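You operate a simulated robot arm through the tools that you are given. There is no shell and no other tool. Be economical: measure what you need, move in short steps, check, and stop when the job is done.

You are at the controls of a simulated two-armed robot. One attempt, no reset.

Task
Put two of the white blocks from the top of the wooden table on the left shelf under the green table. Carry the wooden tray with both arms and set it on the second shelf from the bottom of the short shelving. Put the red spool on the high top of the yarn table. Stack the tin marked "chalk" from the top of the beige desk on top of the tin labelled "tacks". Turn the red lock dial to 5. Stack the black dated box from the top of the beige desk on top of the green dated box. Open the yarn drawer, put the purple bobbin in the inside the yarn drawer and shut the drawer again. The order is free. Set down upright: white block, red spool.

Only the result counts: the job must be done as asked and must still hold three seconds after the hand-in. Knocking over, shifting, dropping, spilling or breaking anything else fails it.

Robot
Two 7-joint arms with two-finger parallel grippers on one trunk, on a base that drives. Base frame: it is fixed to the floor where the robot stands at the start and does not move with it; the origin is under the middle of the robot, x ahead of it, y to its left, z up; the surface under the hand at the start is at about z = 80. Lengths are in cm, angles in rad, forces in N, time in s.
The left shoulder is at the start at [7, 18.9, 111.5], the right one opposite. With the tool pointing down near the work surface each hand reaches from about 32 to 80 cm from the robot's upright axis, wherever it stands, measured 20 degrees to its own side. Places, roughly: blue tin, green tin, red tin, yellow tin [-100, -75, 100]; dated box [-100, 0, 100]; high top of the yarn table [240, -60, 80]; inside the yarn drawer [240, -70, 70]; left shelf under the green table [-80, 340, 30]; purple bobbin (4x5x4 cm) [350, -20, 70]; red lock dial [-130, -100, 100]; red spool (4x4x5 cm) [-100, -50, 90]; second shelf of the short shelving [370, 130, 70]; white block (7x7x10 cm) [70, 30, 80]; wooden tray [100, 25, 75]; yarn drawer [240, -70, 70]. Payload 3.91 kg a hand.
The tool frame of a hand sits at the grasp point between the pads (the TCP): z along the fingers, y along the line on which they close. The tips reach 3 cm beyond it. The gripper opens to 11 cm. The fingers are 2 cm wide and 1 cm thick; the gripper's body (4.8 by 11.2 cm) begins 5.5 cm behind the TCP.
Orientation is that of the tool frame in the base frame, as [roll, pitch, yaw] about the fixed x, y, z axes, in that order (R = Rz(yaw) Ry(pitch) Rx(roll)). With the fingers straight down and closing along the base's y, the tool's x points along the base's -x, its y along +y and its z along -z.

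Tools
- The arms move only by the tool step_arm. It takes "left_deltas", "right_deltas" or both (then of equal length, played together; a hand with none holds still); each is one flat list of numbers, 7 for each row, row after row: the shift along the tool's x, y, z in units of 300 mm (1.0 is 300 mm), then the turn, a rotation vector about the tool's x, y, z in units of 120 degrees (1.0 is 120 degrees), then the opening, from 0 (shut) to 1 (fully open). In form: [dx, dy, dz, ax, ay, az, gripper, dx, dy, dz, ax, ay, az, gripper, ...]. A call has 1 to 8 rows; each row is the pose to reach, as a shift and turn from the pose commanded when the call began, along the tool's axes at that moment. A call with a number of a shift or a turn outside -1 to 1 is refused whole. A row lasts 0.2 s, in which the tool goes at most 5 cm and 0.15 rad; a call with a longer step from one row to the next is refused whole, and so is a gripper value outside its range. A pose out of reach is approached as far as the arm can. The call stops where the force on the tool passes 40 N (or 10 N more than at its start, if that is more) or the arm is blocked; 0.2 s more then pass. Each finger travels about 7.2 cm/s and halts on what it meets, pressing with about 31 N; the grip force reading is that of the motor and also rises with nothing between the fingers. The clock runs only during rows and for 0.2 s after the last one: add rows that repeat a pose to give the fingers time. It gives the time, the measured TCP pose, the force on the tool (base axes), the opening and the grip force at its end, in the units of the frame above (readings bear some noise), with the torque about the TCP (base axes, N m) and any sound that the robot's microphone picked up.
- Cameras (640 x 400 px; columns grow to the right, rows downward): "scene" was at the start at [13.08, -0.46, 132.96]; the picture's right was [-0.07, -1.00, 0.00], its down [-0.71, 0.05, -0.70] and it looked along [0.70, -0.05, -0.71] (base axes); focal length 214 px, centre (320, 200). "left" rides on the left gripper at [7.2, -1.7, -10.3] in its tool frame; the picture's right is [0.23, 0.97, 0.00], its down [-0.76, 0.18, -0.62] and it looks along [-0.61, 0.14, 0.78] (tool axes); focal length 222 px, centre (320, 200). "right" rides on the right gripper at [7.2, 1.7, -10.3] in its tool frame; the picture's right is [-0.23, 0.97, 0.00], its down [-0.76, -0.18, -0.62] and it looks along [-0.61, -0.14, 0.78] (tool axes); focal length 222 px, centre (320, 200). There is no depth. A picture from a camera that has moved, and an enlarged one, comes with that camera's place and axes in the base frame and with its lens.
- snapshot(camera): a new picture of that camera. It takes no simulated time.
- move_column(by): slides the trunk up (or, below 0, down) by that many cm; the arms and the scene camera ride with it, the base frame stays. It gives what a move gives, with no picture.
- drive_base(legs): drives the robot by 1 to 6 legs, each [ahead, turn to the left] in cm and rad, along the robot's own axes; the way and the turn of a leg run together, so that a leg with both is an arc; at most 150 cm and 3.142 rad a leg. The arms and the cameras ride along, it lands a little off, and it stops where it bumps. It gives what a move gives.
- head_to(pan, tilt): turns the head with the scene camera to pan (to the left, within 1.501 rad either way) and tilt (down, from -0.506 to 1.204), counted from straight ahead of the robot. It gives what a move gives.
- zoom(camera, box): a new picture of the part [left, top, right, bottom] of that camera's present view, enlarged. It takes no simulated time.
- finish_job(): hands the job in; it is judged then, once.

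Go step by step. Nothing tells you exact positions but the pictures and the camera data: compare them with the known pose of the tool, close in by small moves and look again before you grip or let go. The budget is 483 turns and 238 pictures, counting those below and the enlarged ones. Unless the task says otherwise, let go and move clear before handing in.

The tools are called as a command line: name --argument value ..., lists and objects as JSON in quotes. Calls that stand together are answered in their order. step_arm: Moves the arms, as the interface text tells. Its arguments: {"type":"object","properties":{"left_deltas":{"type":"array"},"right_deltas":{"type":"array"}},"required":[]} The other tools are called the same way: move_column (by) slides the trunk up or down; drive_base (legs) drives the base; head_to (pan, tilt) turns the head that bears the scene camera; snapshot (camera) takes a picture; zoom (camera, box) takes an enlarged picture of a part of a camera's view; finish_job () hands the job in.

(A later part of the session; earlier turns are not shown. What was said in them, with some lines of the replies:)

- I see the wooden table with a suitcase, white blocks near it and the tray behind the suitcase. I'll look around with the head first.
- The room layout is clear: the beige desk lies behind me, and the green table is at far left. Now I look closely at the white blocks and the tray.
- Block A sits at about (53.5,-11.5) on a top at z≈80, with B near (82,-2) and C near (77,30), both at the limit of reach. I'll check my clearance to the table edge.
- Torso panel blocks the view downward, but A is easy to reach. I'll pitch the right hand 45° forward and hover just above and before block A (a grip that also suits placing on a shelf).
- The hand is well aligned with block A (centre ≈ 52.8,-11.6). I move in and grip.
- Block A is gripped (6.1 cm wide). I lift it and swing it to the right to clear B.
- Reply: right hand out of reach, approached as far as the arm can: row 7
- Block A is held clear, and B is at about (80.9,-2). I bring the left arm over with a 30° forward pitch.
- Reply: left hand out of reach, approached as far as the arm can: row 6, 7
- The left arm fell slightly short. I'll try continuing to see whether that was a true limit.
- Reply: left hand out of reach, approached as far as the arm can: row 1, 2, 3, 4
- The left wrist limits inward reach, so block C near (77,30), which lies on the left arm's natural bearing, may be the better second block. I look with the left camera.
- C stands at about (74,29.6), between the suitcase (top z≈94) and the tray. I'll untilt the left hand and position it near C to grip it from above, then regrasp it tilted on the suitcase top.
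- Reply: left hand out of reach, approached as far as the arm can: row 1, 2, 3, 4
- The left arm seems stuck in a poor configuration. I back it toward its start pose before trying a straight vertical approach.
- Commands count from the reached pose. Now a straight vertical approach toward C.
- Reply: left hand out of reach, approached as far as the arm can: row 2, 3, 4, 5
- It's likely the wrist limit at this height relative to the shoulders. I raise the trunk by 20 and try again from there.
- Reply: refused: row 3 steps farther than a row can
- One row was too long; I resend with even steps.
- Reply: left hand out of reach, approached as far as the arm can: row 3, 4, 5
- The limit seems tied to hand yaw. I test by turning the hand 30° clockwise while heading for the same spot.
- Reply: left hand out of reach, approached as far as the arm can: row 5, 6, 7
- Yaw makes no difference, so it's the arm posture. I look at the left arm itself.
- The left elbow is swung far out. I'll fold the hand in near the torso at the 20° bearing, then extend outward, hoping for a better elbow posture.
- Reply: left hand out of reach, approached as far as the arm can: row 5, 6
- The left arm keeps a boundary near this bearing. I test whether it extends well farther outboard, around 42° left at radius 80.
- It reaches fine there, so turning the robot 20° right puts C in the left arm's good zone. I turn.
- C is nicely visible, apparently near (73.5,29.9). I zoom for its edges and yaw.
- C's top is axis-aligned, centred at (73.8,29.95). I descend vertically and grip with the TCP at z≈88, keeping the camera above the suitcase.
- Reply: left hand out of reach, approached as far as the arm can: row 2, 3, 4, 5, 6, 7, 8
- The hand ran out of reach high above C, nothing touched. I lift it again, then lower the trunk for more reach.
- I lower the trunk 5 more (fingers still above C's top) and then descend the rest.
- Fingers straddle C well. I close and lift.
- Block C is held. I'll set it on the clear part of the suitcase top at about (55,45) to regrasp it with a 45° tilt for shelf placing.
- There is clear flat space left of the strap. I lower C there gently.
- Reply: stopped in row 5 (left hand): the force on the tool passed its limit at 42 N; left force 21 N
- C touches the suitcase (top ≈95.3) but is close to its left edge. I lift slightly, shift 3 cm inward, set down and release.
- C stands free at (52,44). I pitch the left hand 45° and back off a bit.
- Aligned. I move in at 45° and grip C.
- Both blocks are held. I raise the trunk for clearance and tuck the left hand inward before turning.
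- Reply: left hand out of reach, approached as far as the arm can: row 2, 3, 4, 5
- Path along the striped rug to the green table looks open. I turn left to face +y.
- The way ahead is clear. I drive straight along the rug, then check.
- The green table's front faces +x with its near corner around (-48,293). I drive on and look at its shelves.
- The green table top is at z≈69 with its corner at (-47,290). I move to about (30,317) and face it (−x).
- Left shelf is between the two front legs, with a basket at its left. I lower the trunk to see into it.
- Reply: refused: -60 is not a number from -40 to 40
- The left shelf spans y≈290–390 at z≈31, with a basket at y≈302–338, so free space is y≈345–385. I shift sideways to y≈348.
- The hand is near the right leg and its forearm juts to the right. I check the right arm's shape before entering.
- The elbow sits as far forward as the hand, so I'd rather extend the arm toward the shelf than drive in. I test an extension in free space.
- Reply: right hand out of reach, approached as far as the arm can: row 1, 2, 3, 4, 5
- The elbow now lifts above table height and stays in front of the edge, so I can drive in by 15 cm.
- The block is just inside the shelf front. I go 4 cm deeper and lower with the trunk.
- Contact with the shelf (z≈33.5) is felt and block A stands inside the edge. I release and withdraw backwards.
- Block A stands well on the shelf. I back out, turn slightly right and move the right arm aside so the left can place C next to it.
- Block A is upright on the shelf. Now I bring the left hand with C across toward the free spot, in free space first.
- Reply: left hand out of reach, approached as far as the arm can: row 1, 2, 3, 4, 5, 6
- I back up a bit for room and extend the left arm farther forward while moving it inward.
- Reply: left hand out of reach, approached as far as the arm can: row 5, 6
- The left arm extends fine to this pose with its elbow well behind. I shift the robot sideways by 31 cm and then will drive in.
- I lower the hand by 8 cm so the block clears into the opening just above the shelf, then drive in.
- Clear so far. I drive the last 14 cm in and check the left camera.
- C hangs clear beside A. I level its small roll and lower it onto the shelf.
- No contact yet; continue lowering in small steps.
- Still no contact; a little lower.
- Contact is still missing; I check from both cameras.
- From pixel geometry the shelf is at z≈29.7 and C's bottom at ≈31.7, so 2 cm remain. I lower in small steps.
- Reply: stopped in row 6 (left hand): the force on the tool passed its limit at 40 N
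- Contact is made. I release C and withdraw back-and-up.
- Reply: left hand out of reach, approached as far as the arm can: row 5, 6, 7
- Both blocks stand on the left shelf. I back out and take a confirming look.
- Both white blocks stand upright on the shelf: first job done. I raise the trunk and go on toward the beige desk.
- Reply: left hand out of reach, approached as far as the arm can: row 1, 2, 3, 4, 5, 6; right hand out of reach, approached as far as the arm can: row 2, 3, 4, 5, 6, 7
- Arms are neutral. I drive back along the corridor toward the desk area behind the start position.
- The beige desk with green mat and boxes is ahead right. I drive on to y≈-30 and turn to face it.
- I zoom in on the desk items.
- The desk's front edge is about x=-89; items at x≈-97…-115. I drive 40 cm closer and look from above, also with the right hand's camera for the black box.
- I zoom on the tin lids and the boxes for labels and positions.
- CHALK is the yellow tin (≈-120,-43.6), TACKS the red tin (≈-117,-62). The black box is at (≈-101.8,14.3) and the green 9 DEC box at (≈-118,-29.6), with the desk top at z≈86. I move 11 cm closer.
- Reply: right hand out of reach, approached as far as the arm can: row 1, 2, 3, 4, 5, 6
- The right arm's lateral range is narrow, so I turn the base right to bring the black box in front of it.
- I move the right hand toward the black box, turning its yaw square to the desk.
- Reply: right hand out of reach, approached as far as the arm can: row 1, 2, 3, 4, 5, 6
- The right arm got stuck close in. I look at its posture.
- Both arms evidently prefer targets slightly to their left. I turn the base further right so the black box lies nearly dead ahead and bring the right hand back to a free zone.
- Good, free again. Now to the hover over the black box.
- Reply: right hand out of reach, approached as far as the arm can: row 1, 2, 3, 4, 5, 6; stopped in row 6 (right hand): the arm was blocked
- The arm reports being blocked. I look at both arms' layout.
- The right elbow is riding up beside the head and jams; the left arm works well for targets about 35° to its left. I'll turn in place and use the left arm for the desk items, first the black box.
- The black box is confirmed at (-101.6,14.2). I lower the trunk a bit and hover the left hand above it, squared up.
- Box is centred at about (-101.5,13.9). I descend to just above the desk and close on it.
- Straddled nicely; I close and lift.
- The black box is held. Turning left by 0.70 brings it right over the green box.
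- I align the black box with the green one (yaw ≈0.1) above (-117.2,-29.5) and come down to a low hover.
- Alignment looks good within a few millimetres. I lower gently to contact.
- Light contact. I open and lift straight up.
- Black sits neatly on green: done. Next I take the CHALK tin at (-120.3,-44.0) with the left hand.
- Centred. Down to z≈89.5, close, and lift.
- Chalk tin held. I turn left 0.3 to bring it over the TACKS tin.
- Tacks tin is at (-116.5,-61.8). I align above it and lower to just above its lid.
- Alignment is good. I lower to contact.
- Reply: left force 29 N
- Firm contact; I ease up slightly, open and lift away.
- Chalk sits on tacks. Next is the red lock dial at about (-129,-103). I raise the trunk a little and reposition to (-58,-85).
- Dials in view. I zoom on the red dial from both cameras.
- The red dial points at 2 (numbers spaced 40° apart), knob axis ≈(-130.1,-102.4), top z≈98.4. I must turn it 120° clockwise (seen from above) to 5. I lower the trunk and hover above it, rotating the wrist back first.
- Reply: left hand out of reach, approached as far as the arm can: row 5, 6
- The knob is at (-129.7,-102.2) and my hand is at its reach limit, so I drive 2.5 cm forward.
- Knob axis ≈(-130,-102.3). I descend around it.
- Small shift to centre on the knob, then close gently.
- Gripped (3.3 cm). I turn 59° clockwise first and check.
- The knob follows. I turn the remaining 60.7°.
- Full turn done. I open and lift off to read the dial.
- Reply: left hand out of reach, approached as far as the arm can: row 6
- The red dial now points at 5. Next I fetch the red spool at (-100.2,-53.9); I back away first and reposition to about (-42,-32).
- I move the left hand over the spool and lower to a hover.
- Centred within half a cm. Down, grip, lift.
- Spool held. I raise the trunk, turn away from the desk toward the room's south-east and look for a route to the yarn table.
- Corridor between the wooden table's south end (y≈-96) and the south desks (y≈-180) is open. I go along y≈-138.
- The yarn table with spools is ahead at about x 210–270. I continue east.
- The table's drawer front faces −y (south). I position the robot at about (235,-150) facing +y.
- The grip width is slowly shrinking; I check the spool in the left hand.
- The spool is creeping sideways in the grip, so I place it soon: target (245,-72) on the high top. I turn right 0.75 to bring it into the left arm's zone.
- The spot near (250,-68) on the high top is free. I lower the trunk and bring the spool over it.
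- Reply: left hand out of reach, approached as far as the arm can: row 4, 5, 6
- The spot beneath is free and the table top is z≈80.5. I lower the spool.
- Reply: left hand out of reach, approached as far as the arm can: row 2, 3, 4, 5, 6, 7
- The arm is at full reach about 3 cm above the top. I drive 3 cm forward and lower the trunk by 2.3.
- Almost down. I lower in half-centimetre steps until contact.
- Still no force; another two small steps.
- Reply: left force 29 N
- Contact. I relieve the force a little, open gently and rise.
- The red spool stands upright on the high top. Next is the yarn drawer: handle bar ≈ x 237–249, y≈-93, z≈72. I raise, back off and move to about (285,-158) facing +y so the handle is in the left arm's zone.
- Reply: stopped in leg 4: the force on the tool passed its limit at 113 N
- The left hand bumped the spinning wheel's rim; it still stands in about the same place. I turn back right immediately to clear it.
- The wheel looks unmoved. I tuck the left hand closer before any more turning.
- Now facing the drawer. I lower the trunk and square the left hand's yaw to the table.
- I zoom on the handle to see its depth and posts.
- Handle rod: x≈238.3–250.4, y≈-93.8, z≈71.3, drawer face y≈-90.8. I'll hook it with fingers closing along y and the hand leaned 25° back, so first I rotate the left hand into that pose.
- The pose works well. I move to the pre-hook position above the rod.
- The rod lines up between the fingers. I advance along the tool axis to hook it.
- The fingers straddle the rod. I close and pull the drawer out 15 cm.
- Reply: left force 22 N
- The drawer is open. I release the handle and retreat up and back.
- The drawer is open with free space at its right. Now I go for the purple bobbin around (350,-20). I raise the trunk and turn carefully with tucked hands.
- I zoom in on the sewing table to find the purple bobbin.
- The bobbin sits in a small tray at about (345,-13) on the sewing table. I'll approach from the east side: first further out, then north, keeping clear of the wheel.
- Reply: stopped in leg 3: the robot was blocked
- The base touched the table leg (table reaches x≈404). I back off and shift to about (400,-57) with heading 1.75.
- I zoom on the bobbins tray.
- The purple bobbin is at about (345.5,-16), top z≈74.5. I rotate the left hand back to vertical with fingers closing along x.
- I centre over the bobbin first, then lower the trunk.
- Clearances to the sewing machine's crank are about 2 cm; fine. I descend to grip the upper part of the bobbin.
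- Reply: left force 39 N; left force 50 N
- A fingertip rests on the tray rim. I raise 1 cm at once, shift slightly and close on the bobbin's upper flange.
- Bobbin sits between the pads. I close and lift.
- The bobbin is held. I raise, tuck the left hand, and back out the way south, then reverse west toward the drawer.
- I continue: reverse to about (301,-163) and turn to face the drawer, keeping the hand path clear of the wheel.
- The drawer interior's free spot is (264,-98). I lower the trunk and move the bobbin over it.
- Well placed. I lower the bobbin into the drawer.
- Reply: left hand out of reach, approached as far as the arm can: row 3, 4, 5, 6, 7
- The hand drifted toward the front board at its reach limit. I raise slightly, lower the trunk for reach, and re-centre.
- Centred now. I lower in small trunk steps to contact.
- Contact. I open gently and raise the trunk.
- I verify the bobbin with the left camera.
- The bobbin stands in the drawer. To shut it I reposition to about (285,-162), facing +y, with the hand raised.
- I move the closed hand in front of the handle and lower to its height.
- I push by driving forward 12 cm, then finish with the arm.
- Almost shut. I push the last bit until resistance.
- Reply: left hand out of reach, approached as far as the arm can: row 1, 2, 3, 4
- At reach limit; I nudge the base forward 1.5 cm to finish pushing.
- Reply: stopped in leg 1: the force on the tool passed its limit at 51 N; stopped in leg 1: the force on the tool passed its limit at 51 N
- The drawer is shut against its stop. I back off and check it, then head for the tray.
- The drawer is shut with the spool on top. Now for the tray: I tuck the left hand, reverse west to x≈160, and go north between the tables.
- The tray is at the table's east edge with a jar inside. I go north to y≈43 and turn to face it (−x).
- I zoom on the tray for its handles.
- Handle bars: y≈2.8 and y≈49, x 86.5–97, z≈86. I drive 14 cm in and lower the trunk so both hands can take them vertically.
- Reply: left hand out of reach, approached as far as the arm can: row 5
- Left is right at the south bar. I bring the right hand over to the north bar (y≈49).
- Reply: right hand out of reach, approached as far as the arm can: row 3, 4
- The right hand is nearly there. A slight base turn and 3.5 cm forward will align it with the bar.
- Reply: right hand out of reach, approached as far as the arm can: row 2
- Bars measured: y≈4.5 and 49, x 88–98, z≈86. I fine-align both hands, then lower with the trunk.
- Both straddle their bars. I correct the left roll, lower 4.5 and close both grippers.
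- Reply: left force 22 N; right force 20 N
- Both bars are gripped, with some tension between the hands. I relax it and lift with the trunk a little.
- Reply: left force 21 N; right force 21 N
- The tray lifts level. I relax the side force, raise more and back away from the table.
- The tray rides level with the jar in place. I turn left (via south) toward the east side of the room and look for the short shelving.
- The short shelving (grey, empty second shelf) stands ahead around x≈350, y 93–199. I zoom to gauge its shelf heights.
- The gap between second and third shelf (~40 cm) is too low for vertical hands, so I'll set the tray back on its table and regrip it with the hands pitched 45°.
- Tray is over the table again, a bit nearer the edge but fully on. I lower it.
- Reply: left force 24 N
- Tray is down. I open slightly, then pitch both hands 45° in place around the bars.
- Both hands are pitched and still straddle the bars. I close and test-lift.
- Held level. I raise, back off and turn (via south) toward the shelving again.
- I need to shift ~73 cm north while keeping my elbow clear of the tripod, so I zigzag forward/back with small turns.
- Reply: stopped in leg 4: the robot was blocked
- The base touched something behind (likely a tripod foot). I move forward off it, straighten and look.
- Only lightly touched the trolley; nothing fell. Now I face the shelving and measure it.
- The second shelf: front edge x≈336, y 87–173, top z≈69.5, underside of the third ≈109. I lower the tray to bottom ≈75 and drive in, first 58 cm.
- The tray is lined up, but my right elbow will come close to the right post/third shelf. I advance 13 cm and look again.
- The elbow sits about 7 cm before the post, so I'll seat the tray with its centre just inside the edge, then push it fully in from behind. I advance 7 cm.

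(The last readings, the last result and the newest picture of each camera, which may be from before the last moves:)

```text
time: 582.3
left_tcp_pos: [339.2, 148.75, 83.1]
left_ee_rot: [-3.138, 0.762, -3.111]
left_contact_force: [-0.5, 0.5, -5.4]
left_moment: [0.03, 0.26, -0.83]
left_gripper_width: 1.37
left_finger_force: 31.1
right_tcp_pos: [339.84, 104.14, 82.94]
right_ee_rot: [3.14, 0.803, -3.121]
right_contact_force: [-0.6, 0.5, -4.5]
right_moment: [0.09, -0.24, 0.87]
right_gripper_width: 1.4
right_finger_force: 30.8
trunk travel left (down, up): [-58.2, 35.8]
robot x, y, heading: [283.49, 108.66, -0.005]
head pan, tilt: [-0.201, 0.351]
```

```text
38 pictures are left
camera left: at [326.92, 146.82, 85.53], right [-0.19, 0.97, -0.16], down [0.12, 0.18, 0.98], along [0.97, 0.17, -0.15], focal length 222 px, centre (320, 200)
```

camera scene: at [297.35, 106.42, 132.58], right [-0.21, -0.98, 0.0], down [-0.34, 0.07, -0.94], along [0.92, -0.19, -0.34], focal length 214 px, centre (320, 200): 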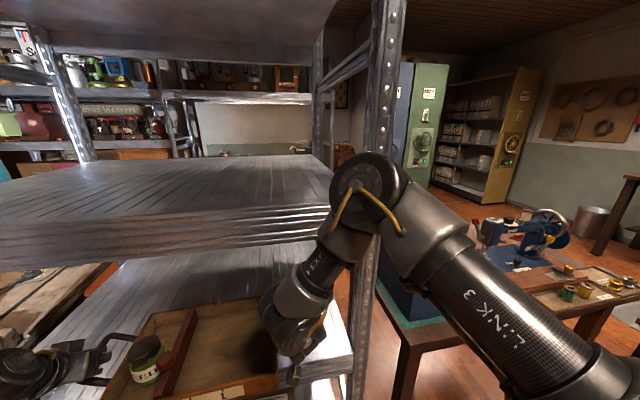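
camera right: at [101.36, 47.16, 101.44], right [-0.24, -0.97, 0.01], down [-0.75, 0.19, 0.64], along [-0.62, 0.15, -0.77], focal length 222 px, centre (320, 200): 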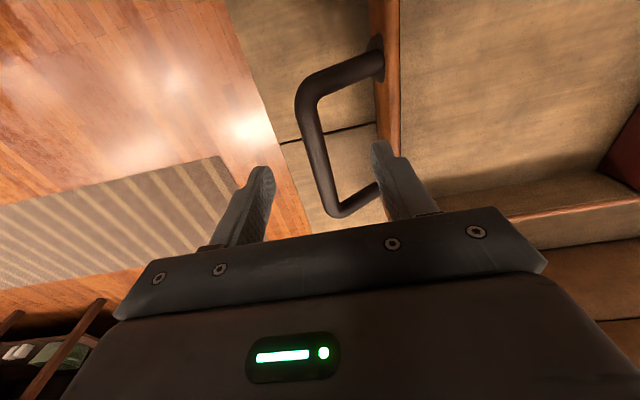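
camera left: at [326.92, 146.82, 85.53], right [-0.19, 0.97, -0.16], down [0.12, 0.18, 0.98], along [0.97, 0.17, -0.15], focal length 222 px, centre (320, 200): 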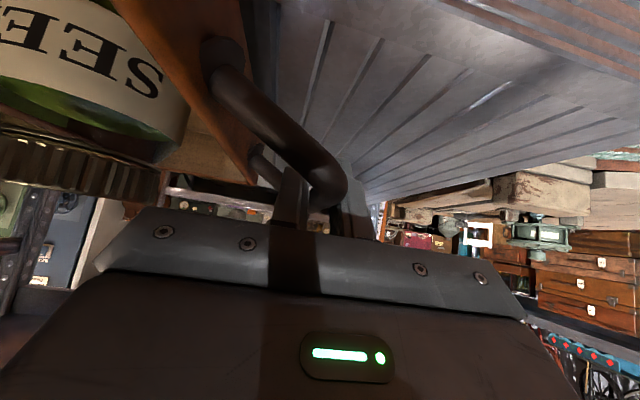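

The shelf edge is at x≈338, so the tray's centre is only ~2 cm inside. I back the base 7 cm and extend both arms 8 cm together, to gain depth relative to the elbow.

drive_base --legs '[[-7, 0]]'

step_arm --left_deltas '[-0.048, -0.002, 0.046, 0, 0, 0, 0.02, -0.097, -0.004, 0.092, 0, 0, 0, 0.02, -0.145, -0.006, 0.138, 0, 0, 0, 0.02, -0.193, -0.008, 0.1835, 0, 0, 0, 0.02]' --right_deltas '[-0.046, -0.001, 0.048, 0, 0, 0, 0.02, -0.092, -0.002, 0.096, 0, 0, 0, 0.02, -0.139, -0.004, 0.144, 0, 0, 0, 0.02, -0.185, -0.005, 0.192, 0, 0, 0, 0.02]'

snapshot --camera "scene"

```text
time: 583.3
left_tcp_pos: [332.4, 148.69, 82.94]
left_ee_rot: [-3.138, 0.76, -3.11]
left_contact_force: [-0.8, 0.6, -5.5]
left_moment: [-0.02, 0.15, -0.92]
left_gripper_width: 1.38
left_finger_force: 31.3
right_tcp_pos: [333.11, 104.31, 82.75]
right_ee_rot: [-3.139, 0.802, -3.122]
right_contact_force: [-0.8, -0.3, -3.7]
right_moment: [-0.01, -0.11, 0.78]
right_gripper_width: 1.4
right_finger_force: 31.1
trunk travel left (down, up): [-58.2, 35.8]
robot x, y, heading: [276.31, 108.47, -0.008]
head pan, tilt: [-0.201, 0.351]
```

```text
time: 584.3
left_tcp_pos: [340.57, 148.74, 82.98]
left_ee_rot: [-3.139, 0.756, -3.112]
left_contact_force: [-0.5, 9.0, -5.6]
left_moment: [0.0, 0.22, -0.95]
left_gripper_width: 1.39
left_finger_force: 31.2
right_tcp_pos: [341.17, 104.2, 82.75]
right_ee_rot: [-3.138, 0.802, -3.123]
right_contact_force: [0.2, -9.2, -3.5]
right_moment: [0.18, -0.16, 0.84]
right_gripper_width: 1.37
right_finger_force: 30.9
trunk travel left (down, up): [-58.2, 35.8]
robot x, y, heading: [276.62, 108.46, -0.014]
head pan, tilt: [-0.201, 0.351]
```

```text
37 pictures are left
camera scene: at [290.86, 106.46, 132.53], right [-0.21, -0.98, 0.0], down [-0.34, 0.07, -0.94], along [0.92, -0.19, -0.35], focal length 214 px, centre (320, 200)
```

scene: 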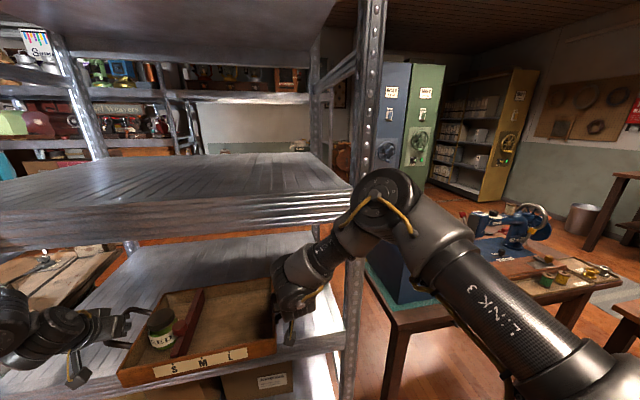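

That worked: the hands gained depth. I extend 6 cm more with the arms.

step_arm --left_deltas '[-0.036, -0.001, 0.034, 0, 0, 0, 0.02, -0.072, -0.003, 0.069, 0, 0, 0, 0.02, -0.109, -0.004, 0.103, 0, 0, 0, 0.02, -0.145, -0.006, 0.1375, 0, 0, 0, 0.02]' --right_deltas '[-0.035, -0.001, 0.036, 0, 0, 0, 0.02, -0.069, -0.002, 0.072, 0, 0, 0, 0.02, -0.104, -0.003, 0.108, 0, 0, 0, 0.02, -0.139, -0.004, 0.144, 0, 0, 0, 0.02]'

snapshot --camera "scene"

```text
time: 585.3
left_tcp_pos: [346.6, 148.98, 82.85]
left_ee_rot: [3.142, 0.757, -3.109]
left_contact_force: [-2.4, 16.8, -5.2]
left_moment: [-0.18, -0.45, -1.06]
left_gripper_width: 1.47
left_finger_force: 30.9
right_tcp_pos: [346.03, 104.43, 82.83]
right_ee_rot: [-3.138, 0.802, -3.13]
right_contact_force: [2.4, -15.8, -3.1]
right_moment: [0.17, 0.48, 0.09]
right_gripper_width: 1.38
right_finger_force: 31.2
right hand out of reach, approached as far as the arm can: row 4
trunk travel left (down, up): [-58.2, 35.8]
robot x, y, heading: [276.53, 108.6, -0.005]
head pan, tilt: [-0.201, 0.351]
```

```text
36 pictures are left
camera scene: at [290.82, 106.47, 132.53], right [-0.21, -0.98, 0.0], down [-0.34, 0.07, -0.94], along [0.92, -0.19, -0.35], focal length 214 px, centre (320, 200)
```

scene: 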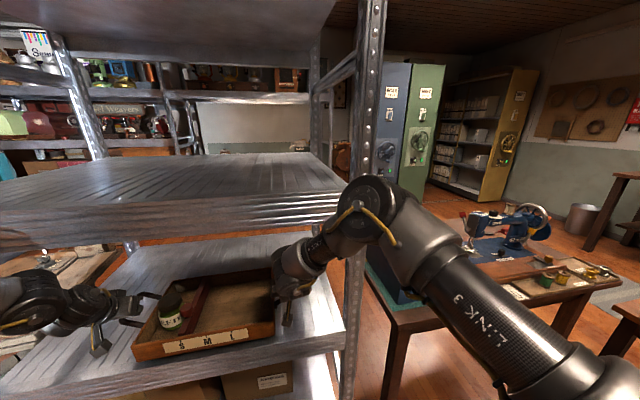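

The tray's centre is now ~8 cm inside. I lower it with the trunk in steps.

move_column --by -4.5

move_column --by -1

snapshot --camera "left"

```text
time: 585.9
left_tcp_pos: [346.78, 148.96, 81.14]
left_ee_rot: [-3.138, 0.785, -3.103]
left_contact_force: [-6.6, 0.7, 10.5]
left_moment: [-0.1, -0.15, -0.93]
left_gripper_width: 1.5
left_finger_force: 30.9
right_tcp_pos: [346.22, 104.47, 80.78]
right_ee_rot: [-3.14, 0.824, -3.133]
right_contact_force: [-0.8, -1.7, 4.0]
right_moment: [-0.15, -0.5, 0.02]
right_gripper_width: 1.38
right_finger_force: 30.9
trunk travel left (down, up): [-55.2, 38.8]
robot x, y, heading: [276.28, 108.36, -0.006]
head pan, tilt: [-0.201, 0.351]
stopped: the force on the tool passed its limit at 46 N (the readings are from after the stop); the commanded pose is now the measured one
```

```text
time: 586.5
left_tcp_pos: [346.94, 149.06, 80.72]
left_ee_rot: [-3.137, 0.803, -3.1]
left_contact_force: [-3.7, 3.1, 15.3]
left_moment: [-0.02, 0.48, -0.82]
left_gripper_width: 1.48
left_finger_force: 30.8
right_tcp_pos: [346.49, 104.6, 80.79]
right_ee_rot: [3.137, 0.841, -3.141]
right_contact_force: [-1.3, -1.6, 14.3]
right_moment: [-0.09, 0.57, 0.15]
right_gripper_width: 1.39
right_finger_force: 30.6
trunk travel left (down, up): [-54.2, 39.8]
robot x, y, heading: [276.42, 108.65, -0.001]
head pan, tilt: [-0.201, 0.351]
stopped: the force on the tool passed its limit at 41 N (the readings are from after the stop); the commanded pose is now the measured one
```

```text
35 pictures are left
camera left: at [334.65, 147.03, 82.81], right [-0.2, 0.97, -0.17], down [0.07, 0.18, 0.98], along [0.98, 0.18, -0.11], focal length 222 px, centre (320, 200)
```

left: 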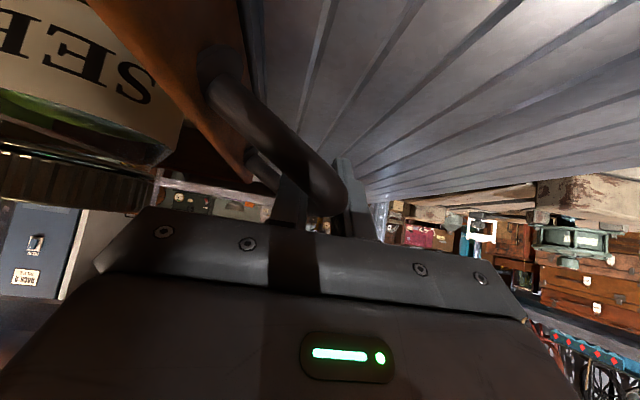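

Contact: the shelf top is at z≈74 (edge ≈335), so the tray rests well inside. I relieve the pressure and view.

move_column --by 0.8

head_to --pan 0.2 --tilt 0.7

snapshot --camera "scene"

```text
time: 587.1
left_tcp_pos: [347.3, 149.13, 80.85]
left_ee_rot: [-3.136, 0.79, -3.101]
left_contact_force: [-2.4, -1.0, -3.6]
left_moment: [-0.11, -0.1, -0.9]
left_gripper_width: 1.49
left_finger_force: 31.7
right_tcp_pos: [346.67, 104.62, 80.92]
right_ee_rot: [3.137, 0.83, -3.137]
right_contact_force: [2.1, 0.7, -4.7]
right_moment: [-0.17, 0.17, 0.01]
right_gripper_width: 1.37
right_finger_force: 30.8
trunk travel left (down, up): [-55.0, 39.0]
robot x, y, heading: [276.31, 108.69, -0.012]
head pan, tilt: [-0.201, 0.351]
```

```text
time: 588.0
left_tcp_pos: [347.29, 149.07, 80.96]
left_ee_rot: [-3.136, 0.792, -3.101]
left_contact_force: [-2.0, 0.9, -5.5]
left_moment: [0.02, -0.02, -0.9]
left_gripper_width: 1.48
left_finger_force: 31.2
right_tcp_pos: [346.89, 104.55, 80.99]
right_ee_rot: [3.138, 0.832, -3.138]
right_contact_force: [1.9, -1.4, -3.8]
right_moment: [0.05, 0.0, 0.1]
right_gripper_width: 1.35
right_finger_force: 30.4
trunk travel left (down, up): [-55.0, 39.0]
robot x, y, heading: [276.71, 108.68, -0.011]
head pan, tilt: [0.201, 0.7]
```

```text
34 pictures are left
camera scene: at [290.0, 110.05, 126.23], right [0.19, -0.98, 0.0], down [-0.63, -0.12, -0.76], along [0.75, 0.15, -0.64], focal length 214 px, centre (320, 200)
```

scene: 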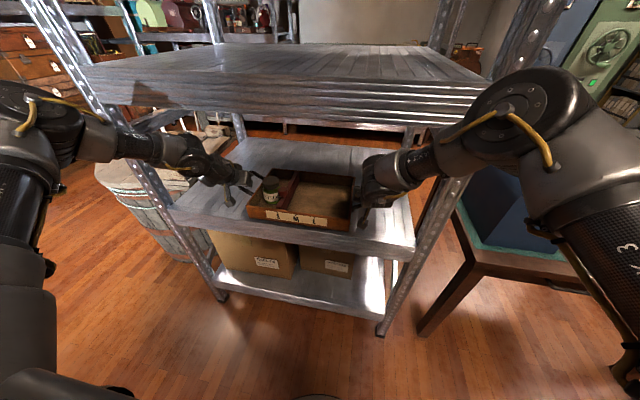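

The tray is already almost fully within the shelf. I let it down 0.5 and open both grippers.

move_column --by -0.5

step_arm --left_deltas '[0, 0, 0, 0, 0, 0, 0.2, 0, 0, 0, 0, 0, 0, 0.35, 0, 0, 0, 0, 0, 0, 0.45, 0, 0, 0, 0, 0, 0, 0.45]' --right_deltas '[0, 0, 0, 0, 0, 0, 0.2, 0, 0, 0, 0, 0, 0, 0.35, 0, 0, 0, 0, 0, 0, 0.45, 0, 0, 0, 0, 0, 0, 0.45]'

zoom --camera "scene" --box '[200, 140, 440, 280]'

```text
time: 588.5
left_tcp_pos: [347.23, 149.09, 80.78]
left_ee_rot: [-3.137, 0.795, -3.097]
left_contact_force: [1.0, 3.4, 7.8]
left_moment: [0.03, 0.88, -0.94]
left_gripper_width: 1.48
left_finger_force: 30.7
right_tcp_pos: [346.81, 104.67, 80.64]
right_ee_rot: [3.136, 0.837, -3.139]
right_contact_force: [5.4, -0.1, 5.6]
right_moment: [-0.01, 0.84, 0.06]
right_gripper_width: 1.37
right_finger_force: 30.9
trunk travel left (down, up): [-54.5, 39.5]
robot x, y, heading: [276.44, 108.17, -0.009]
head pan, tilt: [0.201, 0.7]
```

```text
time: 589.5
left_tcp_pos: [347.21, 148.98, 80.48]
left_ee_rot: [-3.135, 0.791, -3.098]
left_contact_force: [-0.7, -0.9, -0.1]
left_moment: [0.0, -0.01, -0.05]
left_gripper_width: 4.93
left_finger_force: 0.1
right_tcp_pos: [346.69, 104.58, 80.52]
right_ee_rot: [3.138, 0.834, -3.137]
right_contact_force: [0.0, 0.2, 0.6]
right_moment: [-0.01, -0.01, 0.02]
right_gripper_width: 4.94
right_finger_force: 0.2
trunk travel left (down, up): [-54.5, 39.5]
robot x, y, heading: [276.51, 108.68, -0.004]
head pan, tilt: [0.201, 0.7]
```

```text
2.67 times, centred on (320, 210) of scene
camera zoom: at [289.86, 110.01, 125.75], right [0.19, -0.98, 0.0], down [-0.63, -0.12, -0.76], along [0.75, 0.15, -0.64], focal length 572 px, centre (320, 173)
```

zoom: 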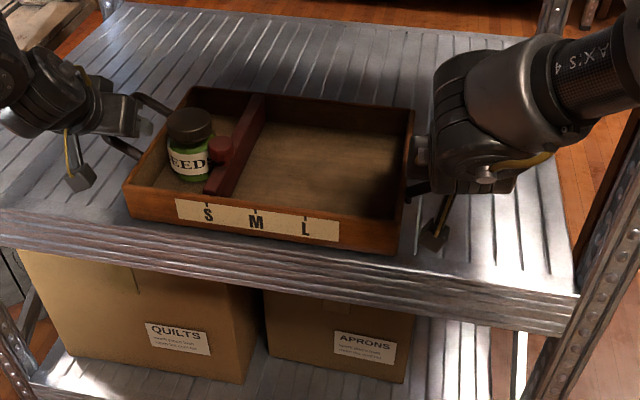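

The tray sits fully on the second shelf. I withdraw both hands back-up along their axes.

step_arm --left_deltas '[0, 0, -0.08, 0, 0, 0, 0.45, 0, 0, -0.18, 0, 0, 0, 0.45, 0, 0, -0.28, 0, 0, 0, 0.45]' --right_deltas '[0, 0, -0.08, 0, 0, 0, 0.45, 0, 0, -0.18, 0, 0, 0, 0.45, 0, 0, -0.28, 0, 0, 0, 0.45]'

zoom --camera "scene" --box '[160, 100, 480, 300]'

```text
time: 590.3
left_tcp_pos: [341.09, 148.8, 86.73]
left_ee_rot: [-3.138, 0.794, -3.102]
left_contact_force: [0.2, -0.2, 1.6]
left_moment: [0.01, -0.01, -0.02]
left_gripper_width: 4.91
left_finger_force: 0.0
right_tcp_pos: [340.35, 104.67, 86.38]
right_ee_rot: [3.136, 0.836, -3.14]
right_contact_force: [0.8, 0.3, 0.4]
right_moment: [-0.01, 0.01, 0.0]
right_gripper_width: 4.93
right_finger_force: 0.0
trunk travel left (down, up): [-54.5, 39.5]
robot x, y, heading: [276.61, 108.52, -0.011]
head pan, tilt: [0.201, 0.7]
```

```text
2.00 times, centred on (320, 200) of scene
camera zoom: at [289.64, 109.97, 125.77], right [0.19, -0.98, 0.0], down [-0.63, -0.12, -0.77], along [0.75, 0.15, -0.64], focal length 429 px, centre (320, 200)
```

zoom: 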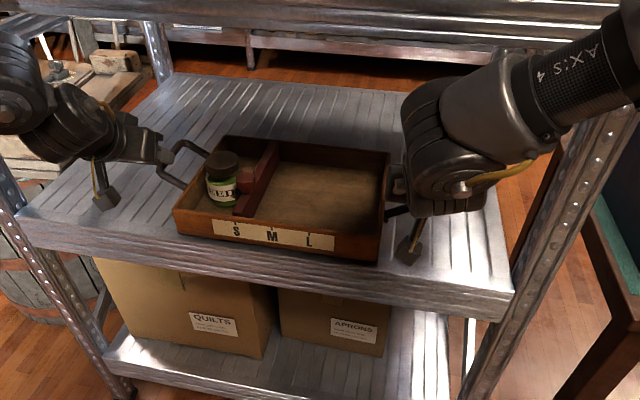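

Fingers are above the bars now. I back away straight.

drive_base --legs '[[-32, 0]]'

head_to --pan 0.2 --tilt 0.45

snapshot --camera "scene"

```text
time: 592.5
left_tcp_pos: [308.83, 148.7, 86.61]
left_ee_rot: [-3.136, 0.792, -3.107]
left_contact_force: [-0.8, -0.5, 0.2]
left_moment: [0.03, 0.04, 0.02]
left_gripper_width: 4.96
left_finger_force: 0.1
right_tcp_pos: [307.91, 104.42, 86.16]
right_ee_rot: [3.138, 0.834, 3.137]
right_contact_force: [-0.5, 0.7, 1.0]
right_moment: [0.0, -0.02, 0.0]
right_gripper_width: 4.94
right_finger_force: 0.1
trunk travel left (down, up): [-54.5, 39.5]
robot x, y, heading: [243.57, 108.78, -0.014]
head pan, tilt: [0.201, 0.7]
```

```text
time: 593.2
left_tcp_pos: [308.89, 148.74, 86.56]
left_ee_rot: [-3.139, 0.792, -3.108]
left_contact_force: [0.7, 0.0, 1.0]
left_moment: [-0.01, -0.04, 0.0]
left_gripper_width: 4.95
left_finger_force: 0.0
right_tcp_pos: [307.89, 104.52, 86.13]
right_ee_rot: [3.137, 0.834, 3.138]
right_contact_force: [-0.2, 0.1, -0.4]
right_moment: [0.02, -0.01, 0.01]
right_gripper_width: 4.94
right_finger_force: 0.0
trunk travel left (down, up): [-54.5, 39.5]
robot x, y, heading: [243.58, 108.38, -0.016]
head pan, tilt: [0.201, 0.45]
```

```text
31 pictures are left
camera scene: at [258.02, 110.39, 127.95], right [0.19, -0.98, 0.0], down [-0.43, -0.08, -0.9], along [0.88, 0.17, -0.44], focal length 214 px, centre (320, 200)
```

scene: 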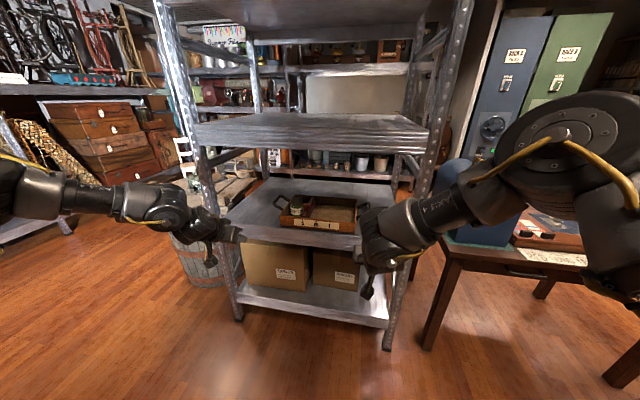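

All seven parts are done: the tray is on the shelf, both hands are empty and clear, so I hand in.

finish_job

```text
The job is handed in.
```

I handed the job in with all seven parts done, but I bumped three other things on the way. I could not confirm that all of them stayed exactly in place.

| Part | Result |
|---|---|
| White blocks | Two stand upright on the left shelf under the green table. |
| Wooden tray | On the second shelf from the bottom of the short shelving. Its jar is still standing. |
| Red spool | Upright on the high top of the yarn table. |
| Chalk tin | Stacked on the tacks tin. |
| Red lock dial | Points to 5, within about 3° by camera measurement. |
| Black dated box | Stacked on the green dated box. |
| Purple bobbin | In the yarn drawer, and the drawer is shut. |

**Bumps:**
- **Spinning wheel:** my left hand hit it hard (113 N) beside the yarn table. It still stands, and its feet measured within about 2 cm of where they were.
- **Sewing table:** my base touched a leg. I saw nothing move.
- **Trolley or tripod:** while reversing near the short shelving, my base touched one of these. The trolley still stands. I could not get the tripod in view to check it.
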